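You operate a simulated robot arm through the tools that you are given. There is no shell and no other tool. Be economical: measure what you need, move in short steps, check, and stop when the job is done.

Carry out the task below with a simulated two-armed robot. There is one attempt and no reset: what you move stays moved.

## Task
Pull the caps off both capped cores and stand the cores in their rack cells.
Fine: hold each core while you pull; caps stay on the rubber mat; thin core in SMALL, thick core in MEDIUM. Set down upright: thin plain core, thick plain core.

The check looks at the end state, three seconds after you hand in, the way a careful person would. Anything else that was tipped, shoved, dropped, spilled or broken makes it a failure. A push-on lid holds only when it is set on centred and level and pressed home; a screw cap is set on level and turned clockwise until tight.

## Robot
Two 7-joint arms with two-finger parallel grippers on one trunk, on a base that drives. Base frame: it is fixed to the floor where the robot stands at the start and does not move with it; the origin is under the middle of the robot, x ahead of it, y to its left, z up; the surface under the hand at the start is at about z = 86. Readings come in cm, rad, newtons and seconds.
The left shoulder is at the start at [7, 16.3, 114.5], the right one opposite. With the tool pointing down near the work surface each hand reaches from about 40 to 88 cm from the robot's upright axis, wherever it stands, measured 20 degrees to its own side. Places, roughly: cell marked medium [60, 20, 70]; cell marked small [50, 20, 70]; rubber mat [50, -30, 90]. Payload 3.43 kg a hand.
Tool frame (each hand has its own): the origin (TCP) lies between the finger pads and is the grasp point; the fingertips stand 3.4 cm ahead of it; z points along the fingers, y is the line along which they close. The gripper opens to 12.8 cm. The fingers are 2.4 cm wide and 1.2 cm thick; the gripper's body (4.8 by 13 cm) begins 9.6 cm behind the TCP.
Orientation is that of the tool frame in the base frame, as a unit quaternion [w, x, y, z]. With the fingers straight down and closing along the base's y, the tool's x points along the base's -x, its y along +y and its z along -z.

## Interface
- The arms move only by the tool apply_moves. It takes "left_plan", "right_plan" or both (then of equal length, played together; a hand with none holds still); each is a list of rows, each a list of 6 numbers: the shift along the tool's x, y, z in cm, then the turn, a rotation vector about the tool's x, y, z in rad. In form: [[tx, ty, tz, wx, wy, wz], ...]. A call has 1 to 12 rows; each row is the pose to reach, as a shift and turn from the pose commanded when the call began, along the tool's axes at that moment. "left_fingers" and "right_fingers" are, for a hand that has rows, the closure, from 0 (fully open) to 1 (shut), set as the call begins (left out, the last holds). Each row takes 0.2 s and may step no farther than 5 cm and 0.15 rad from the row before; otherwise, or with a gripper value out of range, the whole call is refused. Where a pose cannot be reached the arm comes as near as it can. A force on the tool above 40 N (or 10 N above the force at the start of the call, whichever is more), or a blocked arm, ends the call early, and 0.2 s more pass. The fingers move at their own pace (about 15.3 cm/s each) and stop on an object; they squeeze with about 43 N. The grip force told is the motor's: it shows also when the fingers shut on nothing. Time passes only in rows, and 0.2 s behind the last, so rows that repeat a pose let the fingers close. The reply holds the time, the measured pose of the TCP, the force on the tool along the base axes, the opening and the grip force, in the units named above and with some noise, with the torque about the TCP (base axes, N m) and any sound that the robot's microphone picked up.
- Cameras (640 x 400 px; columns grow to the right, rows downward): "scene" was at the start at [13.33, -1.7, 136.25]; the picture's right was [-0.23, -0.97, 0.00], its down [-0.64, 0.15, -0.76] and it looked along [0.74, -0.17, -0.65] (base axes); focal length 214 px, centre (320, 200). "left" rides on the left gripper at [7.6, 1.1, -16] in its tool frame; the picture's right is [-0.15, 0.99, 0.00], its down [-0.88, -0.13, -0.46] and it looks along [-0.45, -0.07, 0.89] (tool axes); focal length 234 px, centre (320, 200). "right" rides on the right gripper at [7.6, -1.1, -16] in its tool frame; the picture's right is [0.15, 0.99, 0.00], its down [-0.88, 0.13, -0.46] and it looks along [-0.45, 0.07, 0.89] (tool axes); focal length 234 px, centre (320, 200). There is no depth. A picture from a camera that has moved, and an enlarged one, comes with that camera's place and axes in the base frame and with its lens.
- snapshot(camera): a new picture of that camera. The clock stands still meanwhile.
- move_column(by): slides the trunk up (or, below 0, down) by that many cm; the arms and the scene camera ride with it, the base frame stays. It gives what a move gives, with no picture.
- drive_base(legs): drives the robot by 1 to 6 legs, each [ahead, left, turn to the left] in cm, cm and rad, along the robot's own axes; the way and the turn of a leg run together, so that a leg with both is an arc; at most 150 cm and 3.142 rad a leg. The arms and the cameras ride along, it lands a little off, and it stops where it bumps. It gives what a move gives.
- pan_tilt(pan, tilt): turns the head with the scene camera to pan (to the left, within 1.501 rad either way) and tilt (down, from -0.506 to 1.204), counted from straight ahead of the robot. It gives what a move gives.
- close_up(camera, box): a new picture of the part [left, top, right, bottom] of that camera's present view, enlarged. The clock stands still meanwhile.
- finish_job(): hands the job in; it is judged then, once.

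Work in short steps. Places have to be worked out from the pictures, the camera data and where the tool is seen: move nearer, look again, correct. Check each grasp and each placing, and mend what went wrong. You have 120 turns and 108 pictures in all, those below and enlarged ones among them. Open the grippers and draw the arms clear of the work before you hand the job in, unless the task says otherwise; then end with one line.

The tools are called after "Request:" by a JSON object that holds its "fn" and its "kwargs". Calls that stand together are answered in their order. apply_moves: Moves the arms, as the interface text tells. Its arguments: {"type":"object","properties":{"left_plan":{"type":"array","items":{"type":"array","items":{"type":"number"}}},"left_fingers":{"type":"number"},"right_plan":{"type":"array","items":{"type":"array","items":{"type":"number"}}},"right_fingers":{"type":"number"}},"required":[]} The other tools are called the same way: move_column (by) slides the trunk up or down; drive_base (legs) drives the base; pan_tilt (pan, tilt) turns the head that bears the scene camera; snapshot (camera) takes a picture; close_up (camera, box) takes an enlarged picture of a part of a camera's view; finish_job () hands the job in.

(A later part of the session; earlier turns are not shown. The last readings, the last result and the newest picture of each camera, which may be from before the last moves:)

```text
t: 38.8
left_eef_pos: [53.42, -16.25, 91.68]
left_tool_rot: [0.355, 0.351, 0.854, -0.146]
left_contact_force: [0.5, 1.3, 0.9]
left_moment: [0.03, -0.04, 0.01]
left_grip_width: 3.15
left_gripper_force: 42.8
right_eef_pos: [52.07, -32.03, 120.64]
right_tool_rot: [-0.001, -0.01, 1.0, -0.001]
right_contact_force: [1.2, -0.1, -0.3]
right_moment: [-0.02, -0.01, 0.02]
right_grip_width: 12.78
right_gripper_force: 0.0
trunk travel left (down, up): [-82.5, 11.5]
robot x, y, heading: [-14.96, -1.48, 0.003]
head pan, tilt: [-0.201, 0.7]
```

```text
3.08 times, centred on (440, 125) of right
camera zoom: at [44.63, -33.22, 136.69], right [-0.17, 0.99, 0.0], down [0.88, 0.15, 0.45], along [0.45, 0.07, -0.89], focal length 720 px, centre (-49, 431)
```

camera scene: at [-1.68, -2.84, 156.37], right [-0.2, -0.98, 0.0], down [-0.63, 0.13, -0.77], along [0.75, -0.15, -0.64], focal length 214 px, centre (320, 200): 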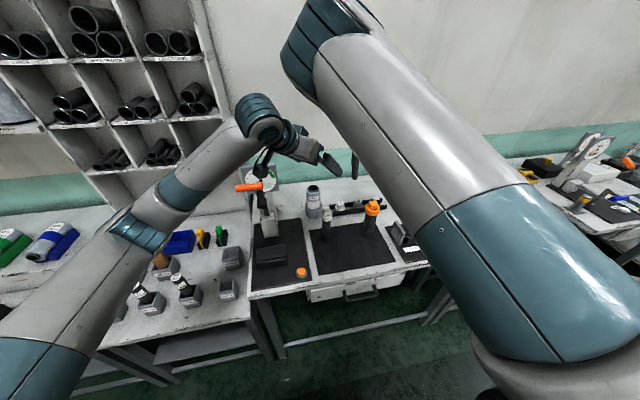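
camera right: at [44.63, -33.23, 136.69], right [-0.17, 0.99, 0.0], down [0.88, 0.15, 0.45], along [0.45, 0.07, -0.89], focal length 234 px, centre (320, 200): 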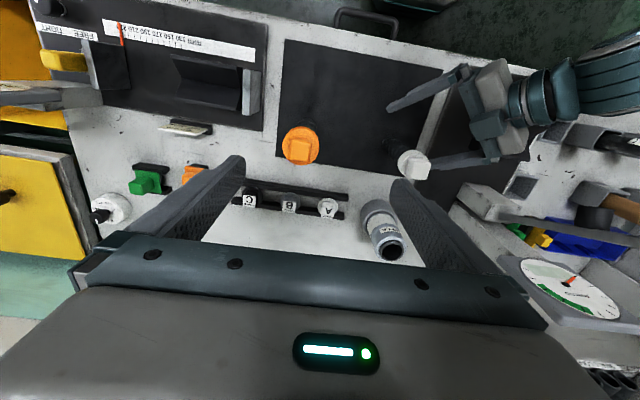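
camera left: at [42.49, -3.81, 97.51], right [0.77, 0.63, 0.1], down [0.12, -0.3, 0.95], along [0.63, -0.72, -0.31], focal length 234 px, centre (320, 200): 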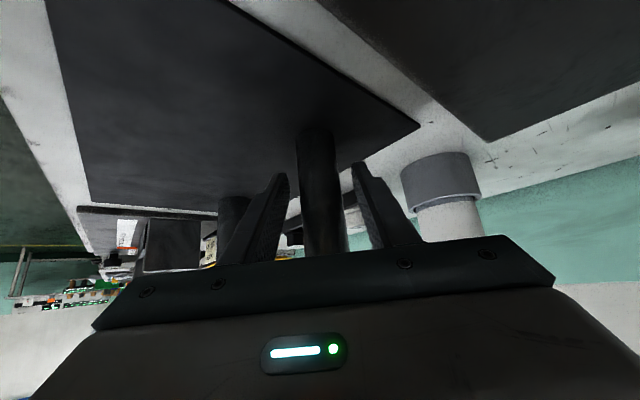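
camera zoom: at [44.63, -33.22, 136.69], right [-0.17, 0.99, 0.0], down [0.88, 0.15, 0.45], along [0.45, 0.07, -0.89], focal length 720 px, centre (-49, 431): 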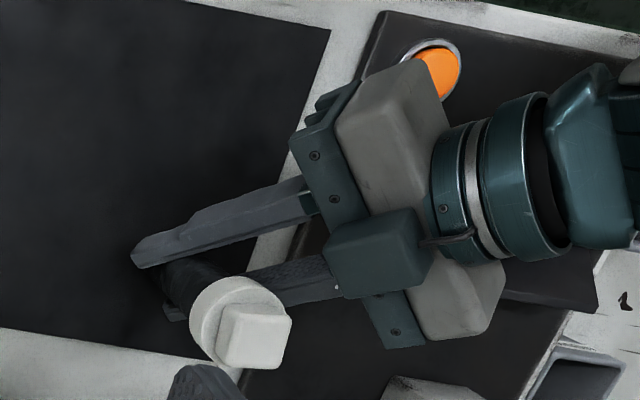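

The left hand holds the thin core, 3.15 cm across. Next the right hand goes above its cap at (54.05,-16.6), yawed a bit for clearance and pre-closed to about 6.5 cm.

Request:
{"fn": "apply_moves", "kwargs": {"right_plan": [[-0.4, 3.9, 0, 0, 0, 0.1], [-0.9, 7.8, 0, 0, 0, 0.2], [-1.4, 11.7, 1, 0, 0, 0.3], [-1.95, 15.4, 3, 0, 0, 0.4], [-1.95, 15.4, 5.6, 0, 0, 0.4]], "right_fingers": 0.49}}

Request:
{"fn": "snapshot", "kwargs": {"camera": "right"}}

Request:
{"fn": "snapshot", "kwargs": {"camera": "scene"}}

```text
t: 40.0
left_eef_pos: [53.42, -16.15, 91.76]
left_tool_rot: [0.354, 0.352, 0.854, -0.146]
left_contact_force: [-0.4, -0.4, 0.5]
left_moment: [-0.07, 0.01, -0.01]
left_grip_width: 3.14
left_gripper_force: 42.8
right_eef_pos: [54.93, -23.27, 117.79]
right_tool_rot: [-0.001, 0.192, 0.981, 0.007]
right_contact_force: [0.4, 0.5, -0.2]
right_moment: [0.03, 0.03, 0.02]
right_grip_width: 6.54
right_gripper_force: 0.1
right hand out of reach, approached as far as the arm can: row 3, 4, 5
trunk travel left (down, up): [-82.5, 11.5]
robot x, y, heading: [-14.97, -1.34, 0.002]
head pan, tilt: [-0.201, 0.7]
```

```text
79 pictures are left
camera right: at [47.45, -21.62, 133.67], right [0.24, 0.97, 0.01], down [0.86, -0.22, 0.45], along [0.44, -0.1, -0.89], focal length 234 px, centre (320, 200)
```

right: 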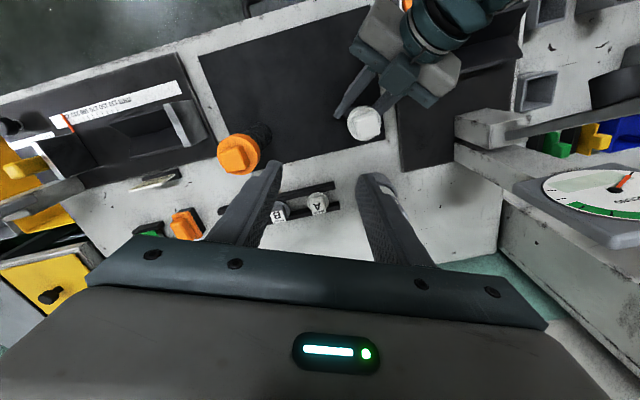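

```text
78 pictures are left
camera scene: at [-1.67, -2.92, 156.36], right [-0.2, -0.98, 0.0], down [-0.63, 0.13, -0.76], along [0.75, -0.15, -0.64], focal length 214 px, centre (320, 200)
```

scene: 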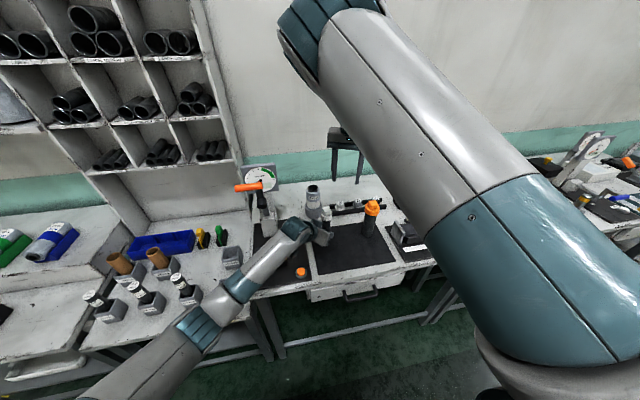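

The right hand stops near y=-23, about 6 cm outboard of its shoulder. Instead of re-driving, the left hand can carry the held core 8.5 cm to the right over the mat: lift 1.5 cm, shift, lower.

Request:
{"fn": "apply_moves", "kwargs": {"left_plan": [[-1.06, 0, -1.06, 0, 0, 0], [-2.2, -2.4, 0.1, 0, 0, 0], [-3.4, -4.7, 1.3, 0, 0, 0], [-4.56, -7.07, 2.44, 0, 0, 0], [-4.1, -7.07, 2.9, 0, 0, 0], [-3.57, -7.07, 3.43, 0, 0, 0]]}}

Request:
{"fn": "snapshot", "kwargs": {"camera": "right"}}

Request:
{"fn": "snapshot", "kwargs": {"camera": "left"}}

```text
t: 41.4
left_eef_pos: [52.02, -24.78, 91.7]
left_tool_rot: [0.355, 0.353, 0.854, -0.146]
left_contact_force: [0.0, 0.3, -0.5]
left_moment: [0.01, -0.03, -0.01]
left_grip_width: 3.14
left_gripper_force: 42.5
right_eef_pos: [54.92, -23.47, 117.58]
right_tool_rot: [-0.001, 0.192, 0.981, 0.005]
right_contact_force: [0.5, 0.1, -1.0]
right_moment: [0.0, 0.01, 0.0]
right_grip_width: 6.54
right_gripper_force: 0.1
trunk travel left (down, up): [-82.5, 11.5]
robot x, y, heading: [-15.25, -1.31, 0.006]
head pan, tilt: [-0.201, 0.7]
```

```text
77 pictures are left
camera right: at [47.45, -21.66, 133.51], right [0.24, 0.97, 0.01], down [0.87, -0.22, 0.45], along [0.44, -0.1, -0.89], focal length 234 px, centre (320, 200)
```

right: 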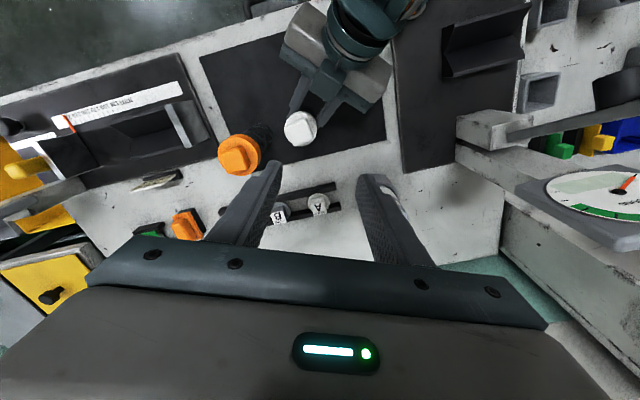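

```text
76 pictures are left
camera left: at [41.0, -12.32, 97.57], right [0.77, 0.63, 0.1], down [0.12, -0.3, 0.95], along [0.63, -0.72, -0.31], focal length 234 px, centre (320, 200)
```

left: 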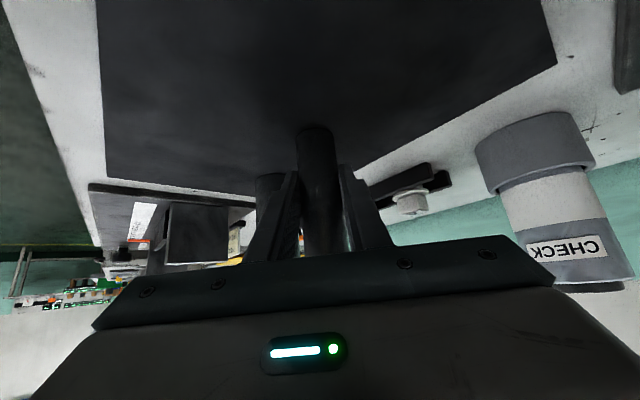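

The core is upright on the mat at its new place. I move the right hand over the cap, near (52.4,-25.1), down to z≈110, and check.

Request:
{"fn": "apply_moves", "kwargs": {"right_plan": [[0.8, -1.25, 2, 0, 0, 0], [1.67, -2.5, 5, 0, 0, 0], [1.67, -2.5, 7.6, 0, 0, 0]]}}

Request:
{"fn": "snapshot", "kwargs": {"camera": "right"}}

```text
t: 42.2
left_eef_pos: [52.24, -24.79, 91.64]
left_tool_rot: [0.353, 0.352, 0.854, -0.146]
left_contact_force: [1.3, 1.0, -1.2]
left_moment: [-0.01, 0.02, -0.04]
left_grip_width: 3.14
left_gripper_force: 43.0
right_eef_pos: [52.54, -24.46, 110.08]
right_tool_rot: [-0.001, 0.189, 0.982, -0.002]
right_contact_force: [0.5, -0.1, -0.5]
right_moment: [-0.04, -0.01, 0.0]
right_grip_width: 6.55
right_gripper_force: 0.0
trunk travel left (down, up): [-82.5, 11.5]
robot x, y, heading: [-15.05, -1.37, 0.003]
head pan, tilt: [-0.201, 0.7]
```

```text
75 pictures are left
camera right: at [45.09, -22.58, 126.04], right [0.23, 0.97, 0.0], down [0.87, -0.2, 0.45], along [0.44, -0.11, -0.89], focal length 234 px, centre (320, 200)
```

right: 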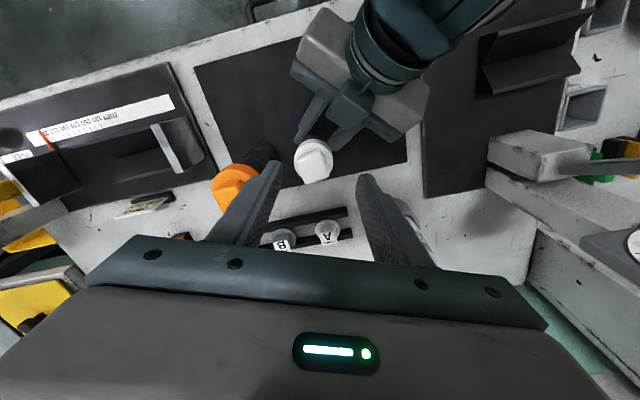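

Triangulating from two views puts the cap top at about (51.9,-25.1,103.3). I correct by 0.65 cm and lower the right hand to TCP z≈101.3 around the cap.

Request:
{"fn": "apply_moves", "kwargs": {"right_plan": [[0.4, -0.65, 1, 0, 0, 0], [0.4, -0.65, 3.5, 0, 0, 0], [0.4, -0.65, 6, 0, 0, 0], [0.4, -0.65, 8.7, 0, 0, 0]]}}

Request:
{"fn": "snapshot", "kwargs": {"camera": "right"}}

Request:
{"fn": "close_up", "kwargs": {"camera": "scene", "box": [270, 160, 430, 280]}}

```text
t: 43.2
left_eef_pos: [52.13, -24.8, 91.73]
left_tool_rot: [0.353, 0.352, 0.854, -0.146]
left_contact_force: [0.6, 0.9, -0.4]
left_moment: [0.02, 0.03, 0.01]
left_grip_width: 3.13
left_gripper_force: 43.2
right_eef_pos: [51.83, -25.0, 101.44]
right_tool_rot: [-0.001, 0.189, 0.982, -0.002]
right_contact_force: [0.1, -0.7, -0.3]
right_moment: [0.04, 0.0, 0.01]
right_grip_width: 6.53
right_gripper_force: 0.0
trunk travel left (down, up): [-82.5, 11.5]
robot x, y, heading: [-14.91, -1.0, 0.004]
head pan, tilt: [-0.201, 0.7]
```

```text
74 pictures are left
camera right: at [44.39, -23.03, 117.35], right [0.23, 0.97, 0.0], down [0.87, -0.2, 0.45], along [0.44, -0.11, -0.89], focal length 234 px, centre (320, 200)
```

right: 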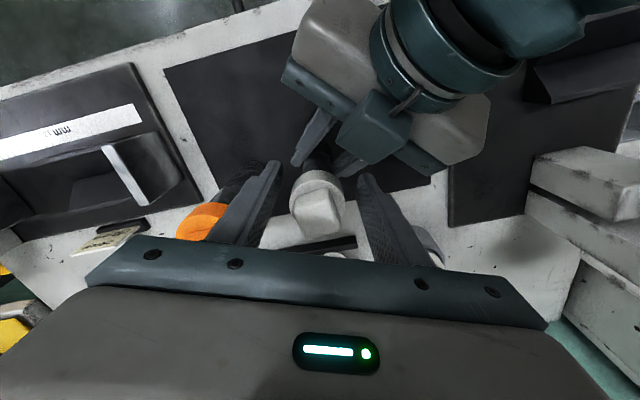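

```text
3.33 times, centred on (350, 220) of scene
camera zoom: at [-1.59, -2.96, 156.35], right [-0.2, -0.98, 0.0], down [-0.63, 0.13, -0.76], along [0.75, -0.15, -0.64], focal length 715 px, centre (220, 133)
```

zoom: 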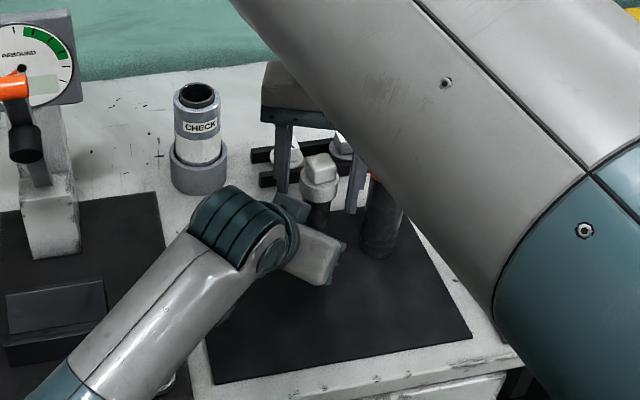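

The fingers straddle the white cap, centred. I close the right gripper.

Request:
{"fn": "apply_moves", "kwargs": {"right_plan": [[0, 0, 0, 0, 0, 0], [0, 0, 0, 0, 0, 0], [0, 0, 0, 0, 0, 0]], "right_fingers": 1}}

Request:
{"fn": "snapshot", "kwargs": {"camera": "right"}}

```text
t: 44.0
left_eef_pos: [52.04, -24.8, 91.64]
left_tool_rot: [0.354, 0.352, 0.854, -0.145]
left_contact_force: [-1.0, 0.2, -0.7]
left_moment: [-0.02, -0.02, -0.02]
left_grip_width: 3.15
left_gripper_force: 43.1
right_eef_pos: [51.71, -24.92, 101.45]
right_tool_rot: [-0.001, 0.189, 0.982, -0.002]
right_contact_force: [-0.1, -0.2, 0.7]
right_moment: [-0.03, -0.01, -0.02]
right_grip_width: 4.13
right_gripper_force: 43.4
trunk travel left (down, up): [-82.5, 11.5]
robot x, y, heading: [-14.93, -1.55, 0.001]
head pan, tilt: [-0.201, 0.7]
heard: snap
```

```text
72 pictures are left
camera right: at [44.32, -23.01, 117.42], right [0.23, 0.97, 0.0], down [0.87, -0.21, 0.45], along [0.44, -0.11, -0.89], focal length 234 px, centre (320, 200)
```

right: 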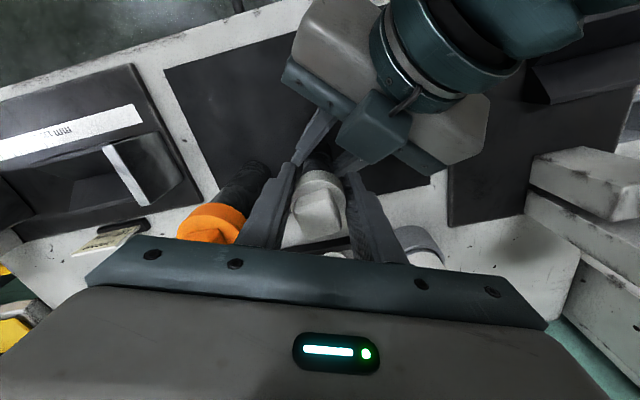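

I heard a snap, and the grip is 4.13 cm on the cap. Next I pull straight up in small steps.

Request:
{"fn": "apply_moves", "kwargs": {"right_plan": [[0, 0, -0.5, 0, 0, 0], [0, 0, -1.2, 0, 0, 0], [0, 0, -2.2, 0, 0, 0], [0, 0, -3.5, 0, 0, 0], [0, 0, -5, 0, 0, 0]]}}

Request:
{"fn": "close_up", "kwargs": {"camera": "scene", "box": [270, 160, 430, 280]}}

Request:
{"fn": "snapshot", "kwargs": {"camera": "right"}}

```text
t: 45.2
left_eef_pos: [51.93, -24.82, 91.71]
left_tool_rot: [0.355, 0.352, 0.854, -0.146]
left_contact_force: [0.3, -0.3, -0.2]
left_moment: [0.02, -0.01, 0.03]
left_grip_width: 3.16
left_gripper_force: 43.1
right_eef_pos: [51.78, -25.01, 106.57]
right_tool_rot: [-0.001, 0.189, 0.982, -0.002]
right_contact_force: [-0.6, -0.7, -1.0]
right_moment: [0.03, 0.01, -0.01]
right_grip_width: 4.11
right_gripper_force: 43.0
trunk travel left (down, up): [-82.5, 11.5]
robot x, y, heading: [-14.98, -1.03, 0.007]
head pan, tilt: [-0.201, 0.7]
```

```text
3.33 times, centred on (350, 220) of scene
camera zoom: at [-1.73, -2.92, 156.36], right [-0.2, -0.98, 0.0], down [-0.63, 0.13, -0.77], along [0.75, -0.15, -0.64], focal length 715 px, centre (220, 133)
```

zoom: 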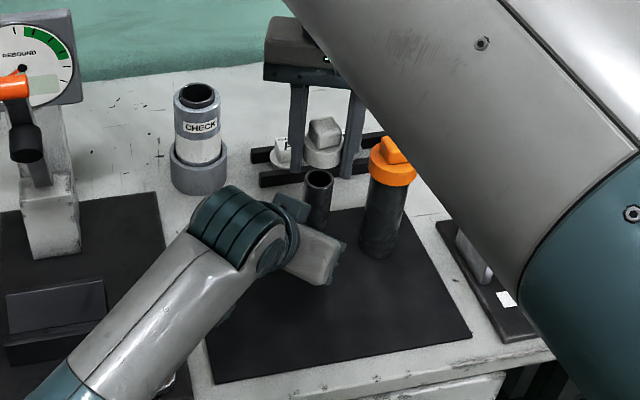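

```text
70 pictures are left
camera right: at [44.28, -23.07, 122.54], right [0.23, 0.97, 0.0], down [0.87, -0.2, 0.45], along [0.44, -0.11, -0.89], focal length 234 px, centre (320, 200)
```

right: 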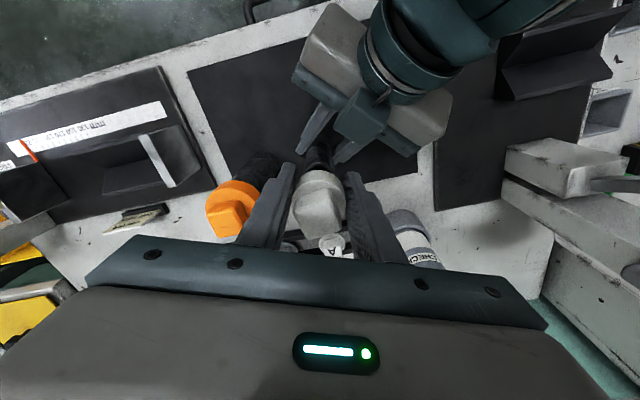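

The cap is off in the right hand and the left still holds the open core. I carry the cap to a free spot on the mat, about (43,-37.3), and lower it to just above the mat.

Request:
{"fn": "apply_moves", "kwargs": {"right_plan": [[0, 0, -3, 0, 0, 0], [1.17, -4.7, -3, 0, 0, 0], [2.3, -9.4, -3, 0, 0, 0], [3.5, -14.1, -3, 0, 0, 0], [3.5, -14.7, 1.5, 0, 0, 0], [3.5, -14.7, 6, 0, 0, 0], [3.5, -14.7, 10.5, 0, 0, 0], [3.5, -14.7, 14, 0, 0, 0]]}}

Request:
{"fn": "snapshot", "kwargs": {"camera": "right"}}

```text
t: 47.0
left_eef_pos: [52.04, -24.81, 91.64]
left_tool_rot: [0.354, 0.352, 0.854, -0.145]
left_contact_force: [-0.3, 0.0, -0.3]
left_moment: [-0.01, 0.01, 0.02]
left_grip_width: 3.14
left_gripper_force: 43.1
right_eef_pos: [43.31, -37.35, 92.49]
right_tool_rot: [0.0, 0.189, 0.982, -0.002]
right_contact_force: [0.3, 0.2, -0.9]
right_moment: [0.01, 0.0, -0.03]
right_grip_width: 4.12
right_gripper_force: 43.0
trunk travel left (down, up): [-82.5, 11.5]
robot x, y, heading: [-14.75, -1.44, 0.003]
head pan, tilt: [-0.201, 0.7]
```

```text
69 pictures are left
camera right: at [35.72, -35.58, 108.53], right [0.23, 0.97, 0.0], down [0.87, -0.2, 0.46], along [0.44, -0.11, -0.89], focal length 234 px, centre (320, 200)
```

right: 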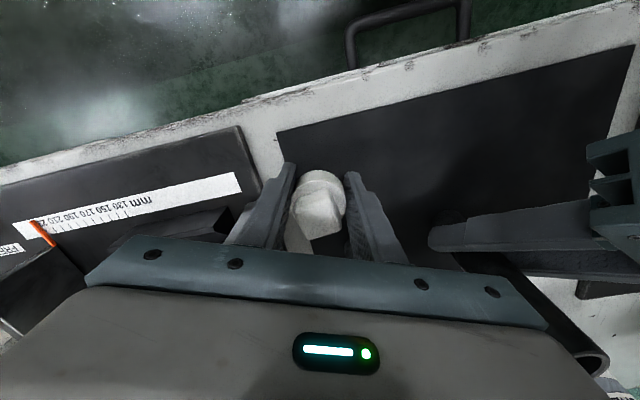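

The cap is over the mat, whose edge is at y≈-40.5. I lower it gently until contact.

Request:
{"fn": "apply_moves", "kwargs": {"right_plan": [[0, 0.4, 1, 0, 0, 0], [0, 0.5, 1.8, 0, 0, 0], [0, 0.5, 2.3, 0, 0, 0], [0, 0.5, 2.6, 0, 0, 0]]}}

```text
t: 48.0
left_eef_pos: [52.09, -24.77, 91.77]
left_tool_rot: [0.354, 0.352, 0.854, -0.146]
left_contact_force: [0.3, 0.6, -1.2]
left_moment: [-0.01, 0.01, 0.0]
left_grip_width: 3.12
left_gripper_force: 42.6
right_eef_pos: [43.2, -36.88, 89.93]
right_tool_rot: [-0.001, 0.189, 0.982, -0.001]
right_contact_force: [0.3, 0.7, 0.5]
right_moment: [-0.02, 0.03, 0.0]
right_grip_width: 4.1
right_gripper_force: 42.8
trunk travel left (down, up): [-82.5, 11.5]
robot x, y, heading: [-15.08, -1.48, 0.006]
head pan, tilt: [-0.201, 0.7]
```

No contact yet, so I go down a bit more in 0.2 cm steps.

Request:
{"fn": "apply_moves", "kwargs": {"right_plan": [[0, 0, 0.2, 0, 0, 0], [0, 0, 0.4, 0, 0, 0], [0, 0, 0.6, 0, 0, 0], [0, 0, 0.8, 0, 0, 0]]}}

```text
t: 49.0
left_eef_pos: [51.81, -24.81, 92.05]
left_tool_rot: [0.356, 0.352, 0.853, -0.146]
left_contact_force: [-1.1, 0.0, -0.2]
left_moment: [-0.01, 0.05, -0.02]
left_grip_width: 3.12
left_gripper_force: 42.9
right_eef_pos: [43.14, -36.92, 89.82]
right_tool_rot: [0.004, 0.19, 0.982, -0.003]
right_contact_force: [2.5, -4.9, 40.9]
right_moment: [0.95, -0.06, 0.23]
right_grip_width: 4.13
right_gripper_force: 43.1
trunk travel left (down, up): [-82.5, 11.5]
robot x, y, heading: [-14.97, -1.55, 0.002]
head pan, tilt: [-0.201, 0.7]
```

Contact at TCP z≈89.8. I relieve it by 0.6 cm, open to about 6.5 cm, and check the cap.

Request:
{"fn": "apply_moves", "kwargs": {"right_plan": [[0, 0, -0.7, 0, 0, 0], [0, 0, -0.7, 0, 0, 0]]}}

Request:
{"fn": "apply_moves", "kwargs": {"right_plan": [[0, 0, 0, 0, 0, 0], [0, 0, 0, 0, 0, 0]], "right_fingers": 0.45}}

Request:
{"fn": "apply_moves", "kwargs": {"right_plan": [[0, 0, -3, 0, 0, 0], [0, 0, -7, 0, 0, 0], [0, 0, -12, 0, 0, 0], [0, 0, -17, 0, 0, 0]]}}

Request:
{"fn": "snapshot", "kwargs": {"camera": "right"}}

```text
t: 49.6
left_eef_pos: [52.15, -24.81, 91.77]
left_tool_rot: [0.354, 0.352, 0.854, -0.147]
left_contact_force: [-0.1, 0.1, 0.1]
left_moment: [0.03, 0.0, 0.02]
left_grip_width: 3.12
left_gripper_force: 42.9
right_eef_pos: [43.12, -36.83, 89.85]
right_tool_rot: [-0.001, 0.188, 0.982, -0.002]
right_contact_force: [4.9, -3.6, 8.7]
right_moment: [0.05, -0.4, -0.17]
right_grip_width: 4.12
right_gripper_force: 42.9
trunk travel left (down, up): [-82.5, 11.5]
robot x, y, heading: [-15.27, -1.61, 0.001]
head pan, tilt: [-0.201, 0.7]
```

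```text
t: 50.2
left_eef_pos: [52.01, -24.73, 91.67]
left_tool_rot: [0.353, 0.352, 0.855, -0.146]
left_contact_force: [0.2, 0.3, -0.1]
left_moment: [-0.01, 0.01, 0.0]
left_grip_width: 3.15
left_gripper_force: 43.0
right_eef_pos: [43.16, -36.72, 89.87]
right_tool_rot: [-0.002, 0.19, 0.982, -0.001]
right_contact_force: [0.5, 0.8, -0.3]
right_moment: [0.01, 0.02, 0.0]
right_grip_width: 7.04
right_gripper_force: 0.1
trunk travel left (down, up): [-82.5, 11.5]
robot x, y, heading: [-15.06, -1.45, 0.0]
head pan, tilt: [-0.201, 0.7]
```

```text
t: 51.2
left_eef_pos: [52.01, -24.68, 91.77]
left_tool_rot: [0.355, 0.353, 0.854, -0.146]
left_contact_force: [-0.7, 0.4, -0.4]
left_moment: [-0.01, -0.02, 0.01]
left_grip_width: 3.15
left_gripper_force: 42.9
right_eef_pos: [43.07, -36.56, 107.12]
right_tool_rot: [0.0, 0.189, 0.982, -0.002]
right_contact_force: [-0.6, -0.3, -0.1]
right_moment: [-0.02, -0.01, 0.02]
right_grip_width: 7.03
right_gripper_force: 0.0
trunk travel left (down, up): [-82.5, 11.5]
robot x, y, heading: [-15.12, -1.61, 0.007]
head pan, tilt: [-0.201, 0.7]
```

```text
68 pictures are left
camera right: at [35.66, -34.72, 123.05], right [0.23, 0.97, 0.0], down [0.87, -0.21, 0.46], along [0.44, -0.11, -0.89], focal length 234 px, centre (320, 200)
```

right: 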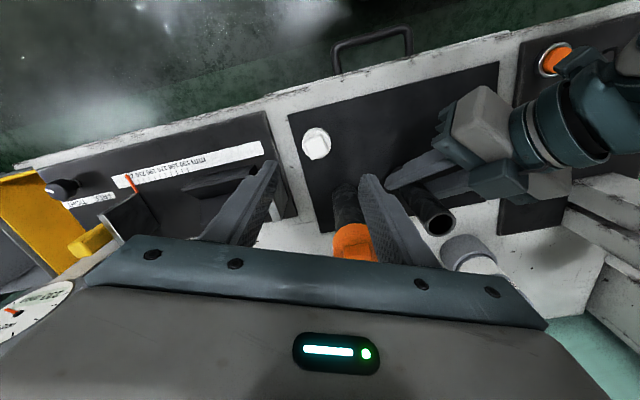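

The white cap stands on the mat. Next I open the left hand and back it straight off the thin core, while the right hand moves aside.

Request:
{"fn": "apply_moves", "kwargs": {"left_plan": [[0, 0, 0, 0, 0, 0], [0, 0, 0, 0, 0, 0], [1.5, 0, -1.5, 0, 0, 0], [3.3, 0, -3.3, 0, 0, 0], [5, 0, -5, 0, 0, 0]], "left_fingers": 0.4, "right_plan": [[-1.6, -2.4, -1.6, 0, 0, 0], [-3.2, -4.8, -3.2, 0, 0, 0], [-4.9, -7.2, -4.9, 0, 0, 0], [-6.5, -9.6, -6.4, 0, 0, 0], [-8.1, -11.9, -8, 0, 0, 0]]}}

Request:
{"fn": "snapshot", "kwargs": {"camera": "left"}}

Request:
{"fn": "close_up", "kwargs": {"camera": "scene", "box": [270, 160, 430, 280]}}

```text
t: 52.4
left_eef_pos: [47.04, -19.85, 91.77]
left_tool_rot: [0.354, 0.353, 0.854, -0.146]
left_contact_force: [0.5, 0.3, 0.3]
left_moment: [0.01, -0.02, 0.01]
left_grip_width: 7.68
left_gripper_force: 0.0
right_eef_pos: [46.46, -51.01, 115.06]
right_tool_rot: [0.0, 0.189, 0.982, -0.002]
right_contact_force: [-0.7, -0.2, 0.4]
right_moment: [0.02, 0.02, -0.03]
right_grip_width: 7.06
right_gripper_force: 0.0
trunk travel left (down, up): [-82.5, 11.5]
robot x, y, heading: [-14.93, -1.47, 0.004]
head pan, tilt: [-0.201, 0.7]
```

```text
67 pictures are left
camera left: at [36.05, -7.35, 97.72], right [0.77, 0.63, 0.1], down [0.12, -0.3, 0.94], along [0.63, -0.72, -0.31], focal length 234 px, centre (320, 200)
```

left: 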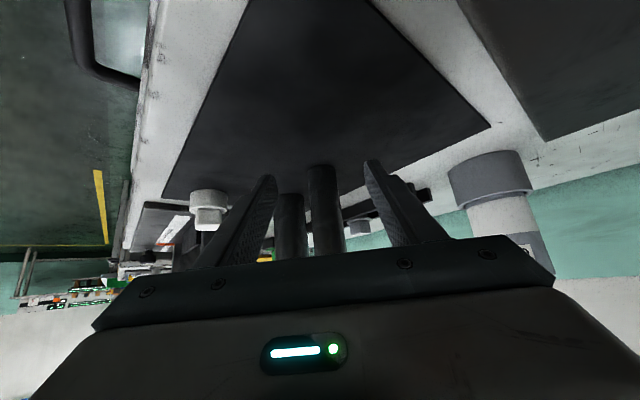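

```text
3.33 times, centred on (350, 220) of scene
camera zoom: at [-1.71, -3.05, 156.36], right [-0.2, -0.98, 0.0], down [-0.63, 0.13, -0.76], along [0.75, -0.15, -0.64], focal length 715 px, centre (220, 133)
```

zoom: 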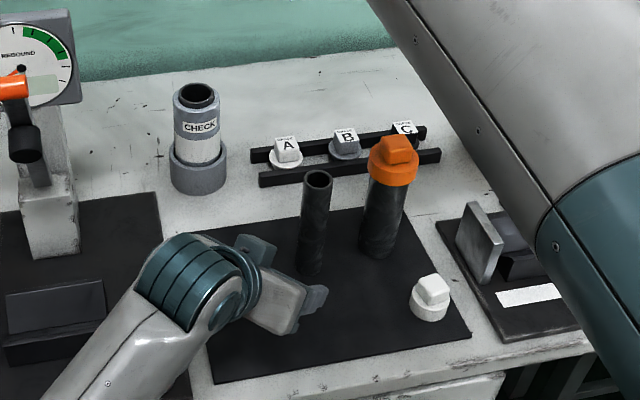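

The thin core stands free. I raise the left hand to z≈120 and bring it vertical.

Request:
{"fn": "apply_moves", "kwargs": {"left_plan": [[-3.3, 0, -3.3, 0, 0, 0], [-6.6, 0, -6.6, 0, 0, 0], [-9.9, 0, -9.9, 0, 0.13, 0], [-13.2, 0, -13.2, 0, 0.26, 0], [-16.5, 0, -16.5, 0, 0.39, 0], [-19.8, 0, -19.8, 0, 0.52, 0], [-19.8, 0, -19.8, 0, 0.65, 0], [-19.8, 0, -19.8, 0, 0.785, 0]]}}

Request:
{"fn": "snapshot", "kwargs": {"camera": "left"}}

```text
t: 54.2
left_eef_pos: [47.16, -19.93, 119.62]
left_tool_rot: [-0.001, 0.381, 0.925, 0.001]
left_contact_force: [-0.1, -0.1, 0.5]
left_moment: [0.05, 0.03, 0.0]
left_grip_width: 7.68
left_gripper_force: 0.0
right_eef_pos: [46.46, -51.08, 114.97]
right_tool_rot: [-0.002, 0.189, 0.982, -0.001]
right_contact_force: [-0.4, -0.2, 0.5]
right_moment: [0.04, -0.03, -0.01]
right_grip_width: 7.03
right_gripper_force: 0.1
trunk travel left (down, up): [-82.5, 11.5]
robot x, y, heading: [-14.9, -1.84, 0.007]
head pan, tilt: [-0.201, 0.7]
```

```text
65 pictures are left
camera left: at [42.52, -13.92, 135.63], right [0.8, 0.6, 0.0], down [0.53, -0.71, 0.45], along [0.27, -0.36, -0.89], focal length 234 px, centre (320, 200)
```

left: 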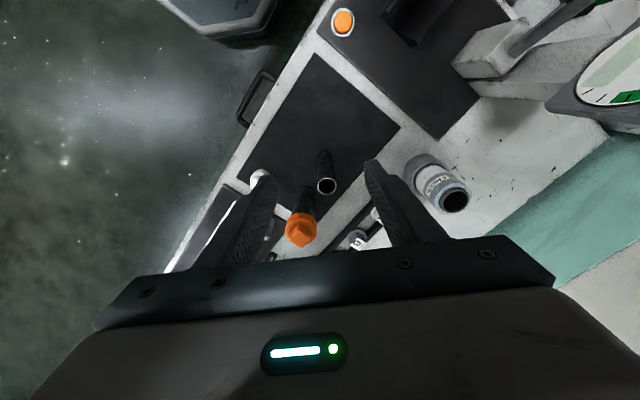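

Core top centre is at about (52.1,-25.1). I move the left hand over it, to z≈107.

Request:
{"fn": "apply_moves", "kwargs": {"left_plan": [[-3.6, 0, 1, 0, 0, 0], [-7.2, -0.1, 4, 0, 0, 0], [-7.2, -0.1, 8.5, 0, 0, 0], [-7.2, -0.1, 12.6, 0, 0, 0]]}}

Request:
{"fn": "snapshot", "kwargs": {"camera": "left"}}

```text
t: 55.2
left_eef_pos: [52.48, -22.69, 110.25]
left_tool_rot: [0.001, 0.381, 0.924, -0.001]
left_contact_force: [0.2, -0.6, -1.1]
left_moment: [0.0, 0.0, 0.0]
left_grip_width: 7.66
left_gripper_force: 0.1
left hand out of reach, approached as far as the arm can: row 2, 3, 4
right_eef_pos: [46.61, -50.95, 115.1]
right_tool_rot: [-0.001, 0.189, 0.982, -0.002]
right_contact_force: [1.0, 0.6, -0.4]
right_moment: [0.0, 0.03, -0.02]
right_grip_width: 7.07
right_gripper_force: 0.1
trunk travel left (down, up): [-82.5, 11.5]
robot x, y, heading: [-15.24, -1.35, -0.0]
head pan, tilt: [-0.201, 0.7]
```

```text
64 pictures are left
camera left: at [47.95, -16.64, 126.23], right [0.8, 0.6, 0.0], down [0.53, -0.71, 0.46], along [0.27, -0.37, -0.89], focal length 234 px, centre (320, 200)
```

left: 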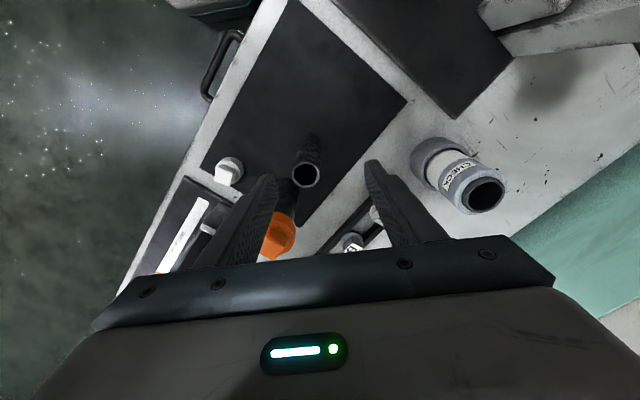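

A vertical left hand can't reach that far right from here. I drive the base right by 10 cm, with the fingertips well above the tops.

Request:
{"fn": "drive_base", "kwargs": {"legs": [[0, -10, 0]]}}

Request:
{"fn": "snapshot", "kwargs": {"camera": "left"}}

```text
t: 56.3
left_eef_pos: [52.45, -32.37, 110.4]
left_tool_rot: [0.001, 0.38, 0.925, -0.002]
left_contact_force: [0.1, -0.4, 0.1]
left_moment: [0.0, -0.01, 0.01]
left_grip_width: 7.69
left_gripper_force: 0.0
right_eef_pos: [46.48, -60.56, 115.24]
right_tool_rot: [-0.001, 0.188, 0.982, -0.002]
right_contact_force: [-0.2, 0.1, -0.1]
right_moment: [-0.05, 0.01, -0.01]
right_grip_width: 7.04
right_gripper_force: 0.0
trunk travel left (down, up): [-82.5, 11.5]
robot x, y, heading: [-14.85, -11.45, 0.004]
head pan, tilt: [-0.201, 0.7]
```

```text
63 pictures are left
camera left: at [47.93, -26.22, 126.3], right [0.8, 0.6, 0.0], down [0.53, -0.71, 0.46], along [0.27, -0.37, -0.89], focal length 234 px, centre (320, 200)
```

left: 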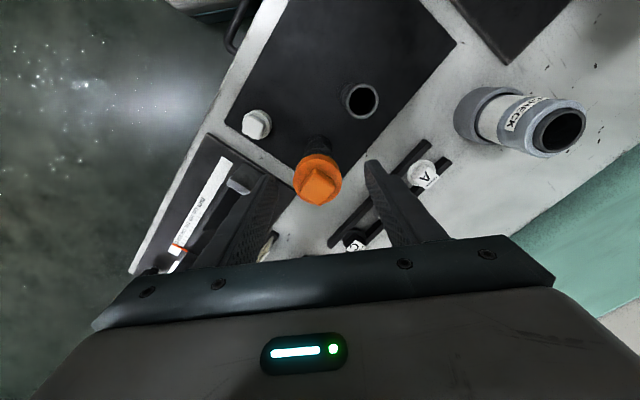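

I shift the left hand over the core at (52.2,-25.2).

Request:
{"fn": "apply_moves", "kwargs": {"left_plan": [[2.6, 2.45, 0, 0, 0, 0], [5.27, 4.9, 0, 0, 0, 0], [5.27, 4.9, 3, 0, 0, 0]]}}

Request:
{"fn": "snapshot", "kwargs": {"camera": "left"}}

```text
t: 57.1
left_eef_pos: [52.2, -25.75, 107.56]
left_tool_rot: [0.001, 0.381, 0.925, 0.001]
left_contact_force: [0.0, -0.8, 0.1]
left_moment: [0.05, 0.02, 0.0]
left_grip_width: 7.67
left_gripper_force: 0.0
right_eef_pos: [46.47, -61.11, 114.78]
right_tool_rot: [-0.002, 0.189, 0.982, -0.001]
right_contact_force: [-0.5, 0.4, -0.3]
right_moment: [0.08, 0.02, -0.03]
right_grip_width: 7.07
right_gripper_force: 0.0
trunk travel left (down, up): [-82.5, 11.5]
robot x, y, heading: [-15.28, -11.11, 0.002]
head pan, tilt: [-0.201, 0.7]
```

```text
62 pictures are left
camera left: at [47.63, -19.77, 123.48], right [0.8, 0.6, 0.0], down [0.53, -0.71, 0.46], along [0.27, -0.36, -0.89], focal length 234 px, centre (320, 200)
```

left: 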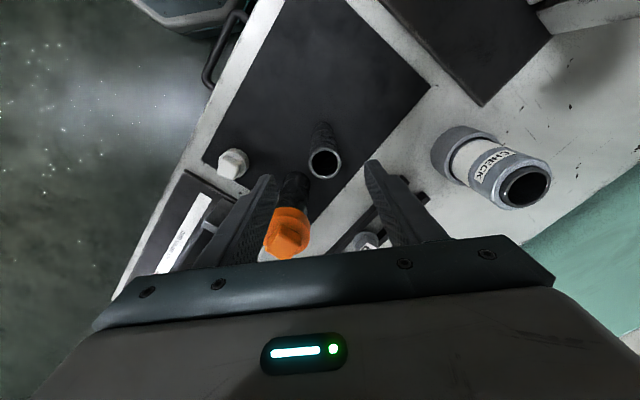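

A small correction, then down to TCP z≈98.7 around the core's top, and close.

Request:
{"fn": "apply_moves", "kwargs": {"left_plan": [[0.25, 0.39, 0, 0, 0, 0], [0.25, 0.39, 3, 0, 0, 0], [0.25, 0.39, 6, 0, 0, 0], [0.25, 0.39, 8.9, 0, 0, 0]]}}

Request:
{"fn": "snapshot", "kwargs": {"camera": "left"}}

```text
t: 58.1
left_eef_pos: [52.4, -24.79, 98.31]
left_tool_rot: [0.002, 0.38, 0.925, 0.0]
left_contact_force: [0.9, 0.3, 0.6]
left_moment: [0.0, 0.01, 0.03]
left_grip_width: 7.71
left_gripper_force: 0.1
right_eef_pos: [46.42, -60.75, 115.04]
right_tool_rot: [-0.001, 0.188, 0.982, -0.002]
right_contact_force: [-0.8, 0.0, -0.2]
right_moment: [-0.03, 0.0, 0.0]
right_grip_width: 7.03
right_gripper_force: 0.0
trunk travel left (down, up): [-82.5, 11.5]
robot x, y, heading: [-14.87, -11.23, 0.009]
head pan, tilt: [-0.201, 0.7]
```

```text
61 pictures are left
camera left: at [47.69, -18.76, 114.24], right [0.8, 0.6, 0.0], down [0.53, -0.71, 0.46], along [0.28, -0.37, -0.89], focal length 234 px, centre (320, 200)
```

left: 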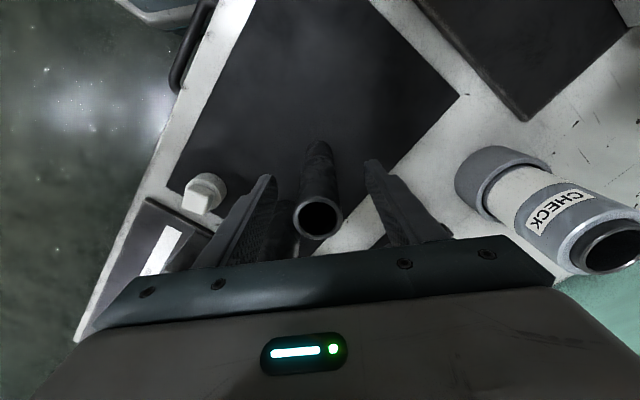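

The core is centred between the pads. I close the left gripper and lift 2 cm to check the grip.

Request:
{"fn": "apply_moves", "kwargs": {"left_plan": [[0, 0, 0, 0, 0, 0], [0, 0, 0, 0, 0, 0], [0, 0, 0, 0, 0, 0], [0, 0, -1, 0, 0, 0], [0, 0, -4, 0, 0, 0]], "left_fingers": 1}}

Request:
{"fn": "snapshot", "kwargs": {"camera": "left"}}

```text
t: 59.3
left_eef_pos: [52.18, -24.9, 102.55]
left_tool_rot: [0.001, 0.38, 0.925, 0.0]
left_contact_force: [0.2, 0.4, -0.4]
left_moment: [0.03, 0.0, -0.03]
left_grip_width: 3.15
left_gripper_force: 43.5
right_eef_pos: [46.53, -60.81, 115.11]
right_tool_rot: [-0.001, 0.188, 0.982, -0.002]
right_contact_force: [-0.3, -0.4, 0.5]
right_moment: [-0.02, -0.01, -0.01]
right_grip_width: 7.05
right_gripper_force: 0.1
trunk travel left (down, up): [-82.5, 11.5]
robot x, y, heading: [-14.74, -11.35, 0.004]
head pan, tilt: [-0.201, 0.7]
```

```text
60 pictures are left
camera left: at [47.62, -18.76, 118.41], right [0.8, 0.6, 0.0], down [0.53, -0.71, 0.46], along [0.28, -0.37, -0.89], focal length 234 px, centre (320, 200)
```

left: 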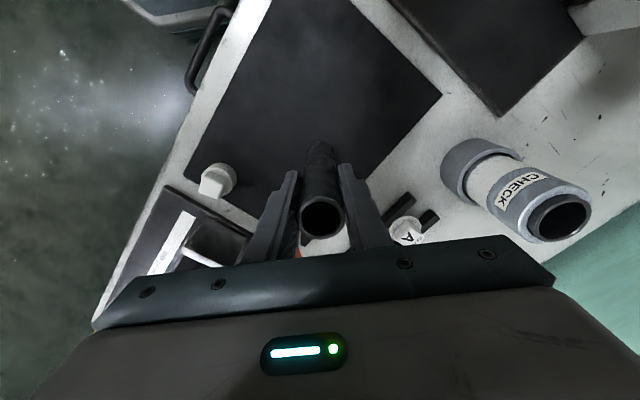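

The grip is good; the core bottom is about 12 cm below the TCP. I lift to z≈136 to clear the press handle, then drive left 30 cm.

Request:
{"fn": "apply_moves", "kwargs": {"left_plan": [[0, 0, -4.8, 0, 0, 0], [0, 0, -9.6, 0, 0, 0], [0, 0, -14.4, 0, 0, 0], [0, 0, -19.2, 0, 0, 0], [0, 0, -24, 0, 0, 0], [0, 0, -28.8, 0, 0, 0], [0, 0, -33.6, 0, 0, 0]]}}

Request:
{"fn": "drive_base", "kwargs": {"legs": [[0, 30, 0]]}}

Request:
{"fn": "snapshot", "kwargs": {"camera": "left"}}

Request:
{"fn": "pan_tilt", "kwargs": {"pan": 0.0, "tilt": 0.8}}

Request:
{"fn": "snapshot", "kwargs": {"camera": "scene"}}

```text
t: 60.9
left_eef_pos: [52.38, -25.19, 136.18]
left_tool_rot: [0.002, 0.38, 0.925, 0.0]
left_contact_force: [-0.6, 0.2, -0.6]
left_moment: [0.01, -0.06, 0.05]
left_grip_width: 3.14
left_gripper_force: 42.9
right_eef_pos: [46.27, -60.91, 115.18]
right_tool_rot: [0.001, 0.188, 0.982, -0.002]
right_contact_force: [-0.9, 0.0, 1.0]
right_moment: [-0.03, -0.02, -0.01]
right_grip_width: 7.02
right_gripper_force: 0.1
trunk travel left (down, up): [-82.5, 11.5]
robot x, y, heading: [-14.64, -11.18, 0.003]
head pan, tilt: [-0.201, 0.7]
```

```text
t: 63.0
left_eef_pos: [52.33, 4.44, 136.0]
left_tool_rot: [0.001, 0.38, 0.925, 0.0]
left_contact_force: [0.7, 0.0, -0.6]
left_moment: [0.01, -0.03, -0.02]
left_grip_width: 3.19
left_gripper_force: 43.2
right_eef_pos: [46.49, -31.21, 115.01]
right_tool_rot: [-0.001, 0.189, 0.982, -0.001]
right_contact_force: [-1.2, -0.8, -0.1]
right_moment: [0.01, 0.02, -0.01]
right_grip_width: 7.02
right_gripper_force: 0.1
trunk travel left (down, up): [-82.5, 11.5]
robot x, y, heading: [-15.03, 18.06, 0.01]
head pan, tilt: [-0.201, 0.7]
```

```text
59 pictures are left
camera left: at [47.79, 10.52, 152.03], right [0.8, 0.6, 0.0], down [0.53, -0.71, 0.46], along [0.28, -0.36, -0.89], focal length 234 px, centre (320, 200)
```

left: 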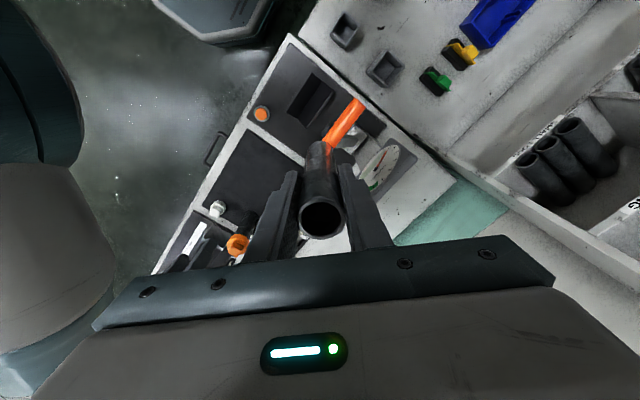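

```text
t: 63.7
left_eef_pos: [52.47, 4.69, 136.16]
left_tool_rot: [0.002, 0.38, 0.925, 0.0]
left_contact_force: [-0.7, 0.5, -0.6]
left_moment: [-0.02, 0.01, 0.02]
left_grip_width: 3.14
left_gripper_force: 42.9
right_eef_pos: [46.47, -31.1, 115.1]
right_tool_rot: [0.001, 0.189, 0.982, -0.002]
right_contact_force: [0.1, -0.2, 0.8]
right_moment: [-0.01, -0.03, -0.03]
right_grip_width: 7.05
right_gripper_force: 0.1
trunk travel left (down, up): [-82.5, 11.5]
robot x, y, heading: [-15.18, 18.43, 0.005]
head pan, tilt: [0.0, 0.799]
```

```text
58 pictures are left
camera scene: at [-2.04, 18.57, 155.53], right [0.0, -1.0, 0.0], down [-0.72, 0.0, -0.7], along [0.7, 0.0, -0.72], focal length 214 px, centre (320, 200)
```

scene: 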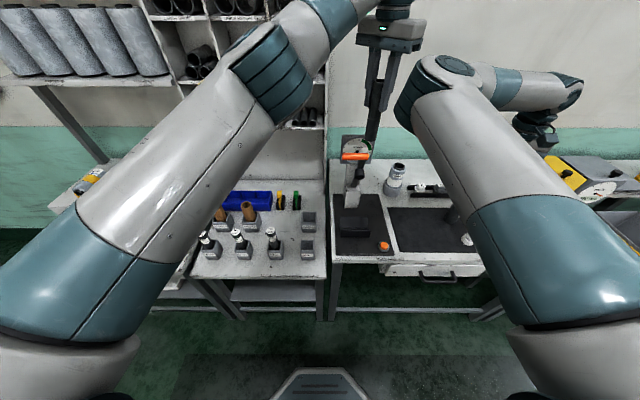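

Request:
{"fn": "close_up", "kwargs": {"camera": "scene", "box": [190, 180, 350, 280]}}

Request:
{"fn": "close_up", "kwargs": {"camera": "left", "box": [300, 0, 500, 120]}}

```text
4.00 times, centred on (270, 230) of scene
camera zoom: at [-2.04, 18.57, 155.53], right [0.0, -1.0, 0.0], down [-0.72, 0.0, -0.7], along [0.7, 0.0, -0.72], focal length 858 px, centre (520, 80)
```

zoom: 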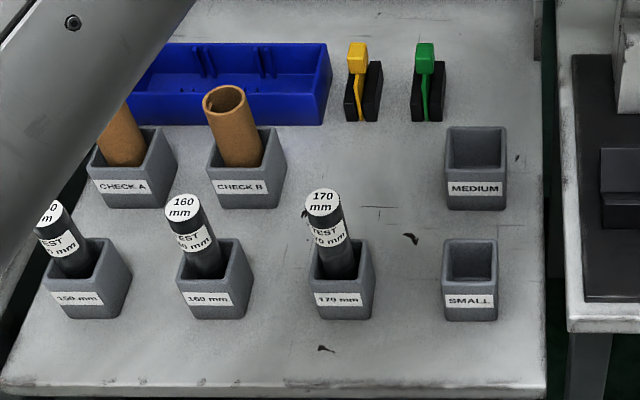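

```text
3.20 times, centred on (400, 60) of left
camera zoom: at [47.77, 10.77, 152.06], right [0.8, 0.6, 0.0], down [0.53, -0.71, 0.46], along [0.28, -0.37, -0.89], focal length 749 px, centre (64, 648)
```

zoom: 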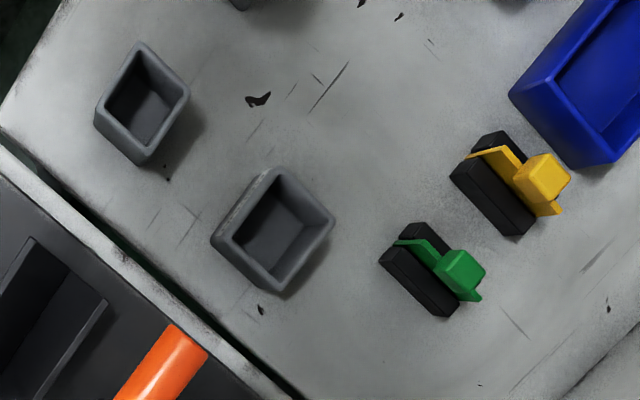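

The SMALL cell rim is at about (46.3,23.7,78.8), with its floor about 7 cm deeper. I carry the core above it at height, then descend part-way.

Request:
{"fn": "apply_moves", "kwargs": {"left_plan": [[3.66, 1.85, 0, 0, 0, 0], [7.3, 3.7, 0, 0, 0, 0], [11, 5.55, 0, 0, 0, 0], [14.6, 7.4, 0, 0, 0, 0], [18.3, 9.26, 0, 0, 0, 0], [18.3, 9.26, 4.5, 0, 0, 0], [18.3, 9.26, 9, 0, 0, 0], [18.3, 9.26, 13.5, 0, 0, 0], [18.3, 9.26, 18, 0, 0, 0], [18.3, 9.26, 22.5, 0, 0, 0], [18.3, 9.26, 27, 0, 0, 0], [18.3, 9.26, 31.5, 0, 0, 0]]}}

Request:
{"fn": "snapshot", "kwargs": {"camera": "left"}}

Request:
{"fn": "snapshot", "kwargs": {"camera": "scene"}}

```text
t: 66.3
left_eef_pos: [46.26, 24.07, 104.59]
left_tool_rot: [0.001, 0.379, 0.925, -0.001]
left_contact_force: [0.3, -0.3, -0.3]
left_moment: [0.0, 0.0, 0.03]
left_grip_width: 3.14
left_gripper_force: 43.0
right_eef_pos: [46.62, -31.03, 115.02]
right_tool_rot: [-0.001, 0.188, 0.982, -0.002]
right_contact_force: [0.2, -0.5, 0.7]
right_moment: [0.01, 0.01, -0.02]
right_grip_width: 7.06
right_gripper_force: 0.1
trunk travel left (down, up): [-82.5, 11.5]
robot x, y, heading: [-15.45, 18.3, 0.011]
head pan, tilt: [0.0, 0.799]
```

```text
55 pictures are left
camera left: at [41.67, 30.16, 120.49], right [0.8, 0.6, 0.0], down [0.53, -0.71, 0.46], along [0.28, -0.37, -0.89], focal length 234 px, centre (320, 200)
```

left: 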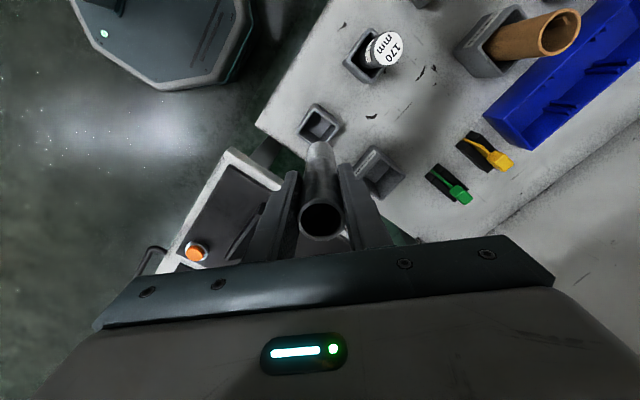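

```text
54 pictures are left
camera scene: at [-1.96, 18.54, 155.53], right [0.01, -1.0, 0.0], down [-0.72, 0.0, -0.7], along [0.7, 0.0, -0.72], focal length 214 px, centre (320, 200)
```

scene: 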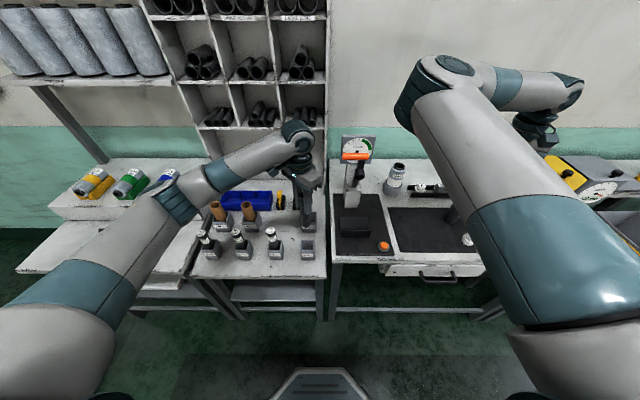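

Request:
{"fn": "close_up", "kwargs": {"camera": "left", "box": [260, 90, 390, 250]}}

Request:
{"fn": "close_up", "kwargs": {"camera": "scene", "box": [260, 190, 360, 270]}}

```text
2.50 times, centred on (325, 170) of left
camera zoom: at [41.67, 30.16, 120.49], right [0.8, 0.6, 0.0], down [0.53, -0.71, 0.46], along [0.28, -0.37, -0.89], focal length 585 px, centre (308, 275)
```

zoom: 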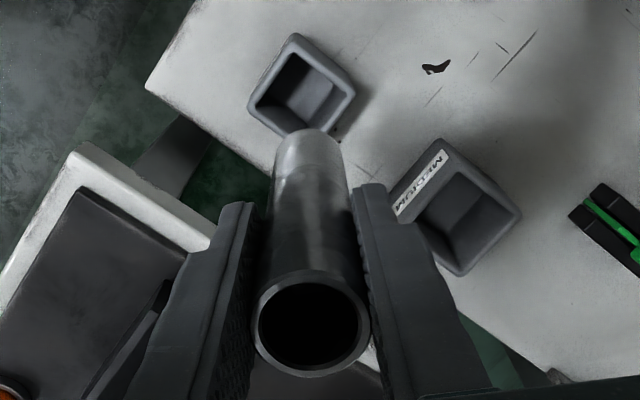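

```text
5.00 times, centred on (310, 230) of scene
camera zoom: at [-1.96, 18.54, 155.53], right [0.01, -1.0, 0.0], down [-0.72, 0.0, -0.7], along [0.7, 0.0, -0.72], focal length 1072 px, centre (370, 50)
```

zoom: 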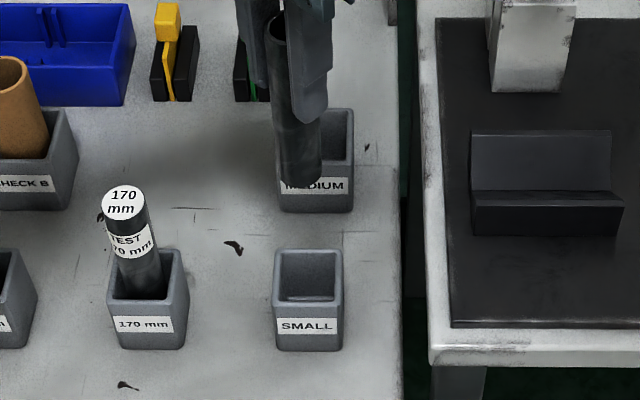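

The core is vertical at about (46.8,23.5) and the cell centre at (46.3,23.65). I correct by 0.5 cm and lower to just above the rim.

Request:
{"fn": "apply_moves", "kwargs": {"left_plan": [[0.46, -0.25, 0, 0, 0, 0], [0.46, -0.25, 4, 0, 0, 0], [0.46, -0.25, 8, 0, 0, 0], [0.46, -0.25, 11.5, 0, 0, 0]]}}

Request:
{"fn": "close_up", "kwargs": {"camera": "left", "box": [260, 90, 390, 250]}}

Request:
{"fn": "close_up", "kwargs": {"camera": "scene", "box": [260, 190, 360, 270]}}

```text
t: 67.3
left_eef_pos: [45.72, 24.08, 93.25]
left_tool_rot: [0.002, 0.38, 0.925, 0.0]
left_contact_force: [-0.5, -0.5, -0.1]
left_moment: [0.01, 0.04, -0.02]
left_grip_width: 3.15
left_gripper_force: 43.1
right_eef_pos: [46.46, -31.03, 114.95]
right_tool_rot: [0.0, 0.188, 0.982, -0.001]
right_contact_force: [-0.2, 0.3, -0.5]
right_moment: [0.02, 0.03, -0.02]
right_grip_width: 7.05
right_gripper_force: 0.0
trunk travel left (down, up): [-82.5, 11.5]
robot x, y, heading: [-15.2, 18.3, 0.004]
head pan, tilt: [0.0, 0.799]
```

```text
2.50 times, centred on (325, 170) of left
camera zoom: at [41.05, 30.2, 109.03], right [0.8, 0.6, 0.0], down [0.53, -0.71, 0.46], along [0.28, -0.37, -0.89], focal length 585 px, centre (308, 275)
```

zoom: 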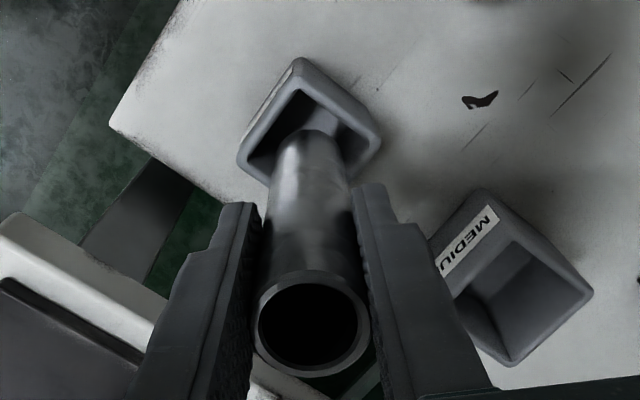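

```text
5.00 times, centred on (310, 230) of scene
camera zoom: at [-2.05, 18.53, 155.54], right [0.01, -1.0, 0.0], down [-0.72, 0.0, -0.7], along [0.7, 0.0, -0.72], focal length 1072 px, centre (370, 50)
```

zoom: 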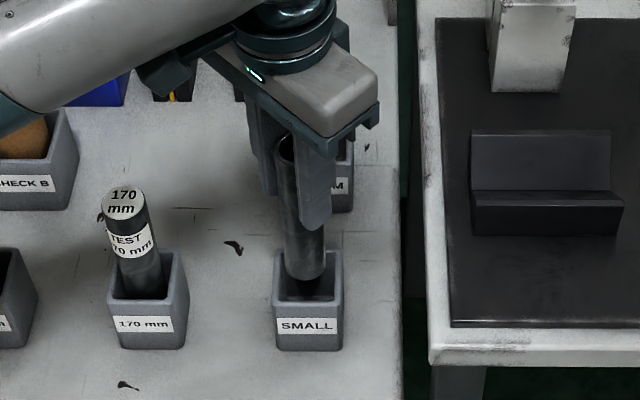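

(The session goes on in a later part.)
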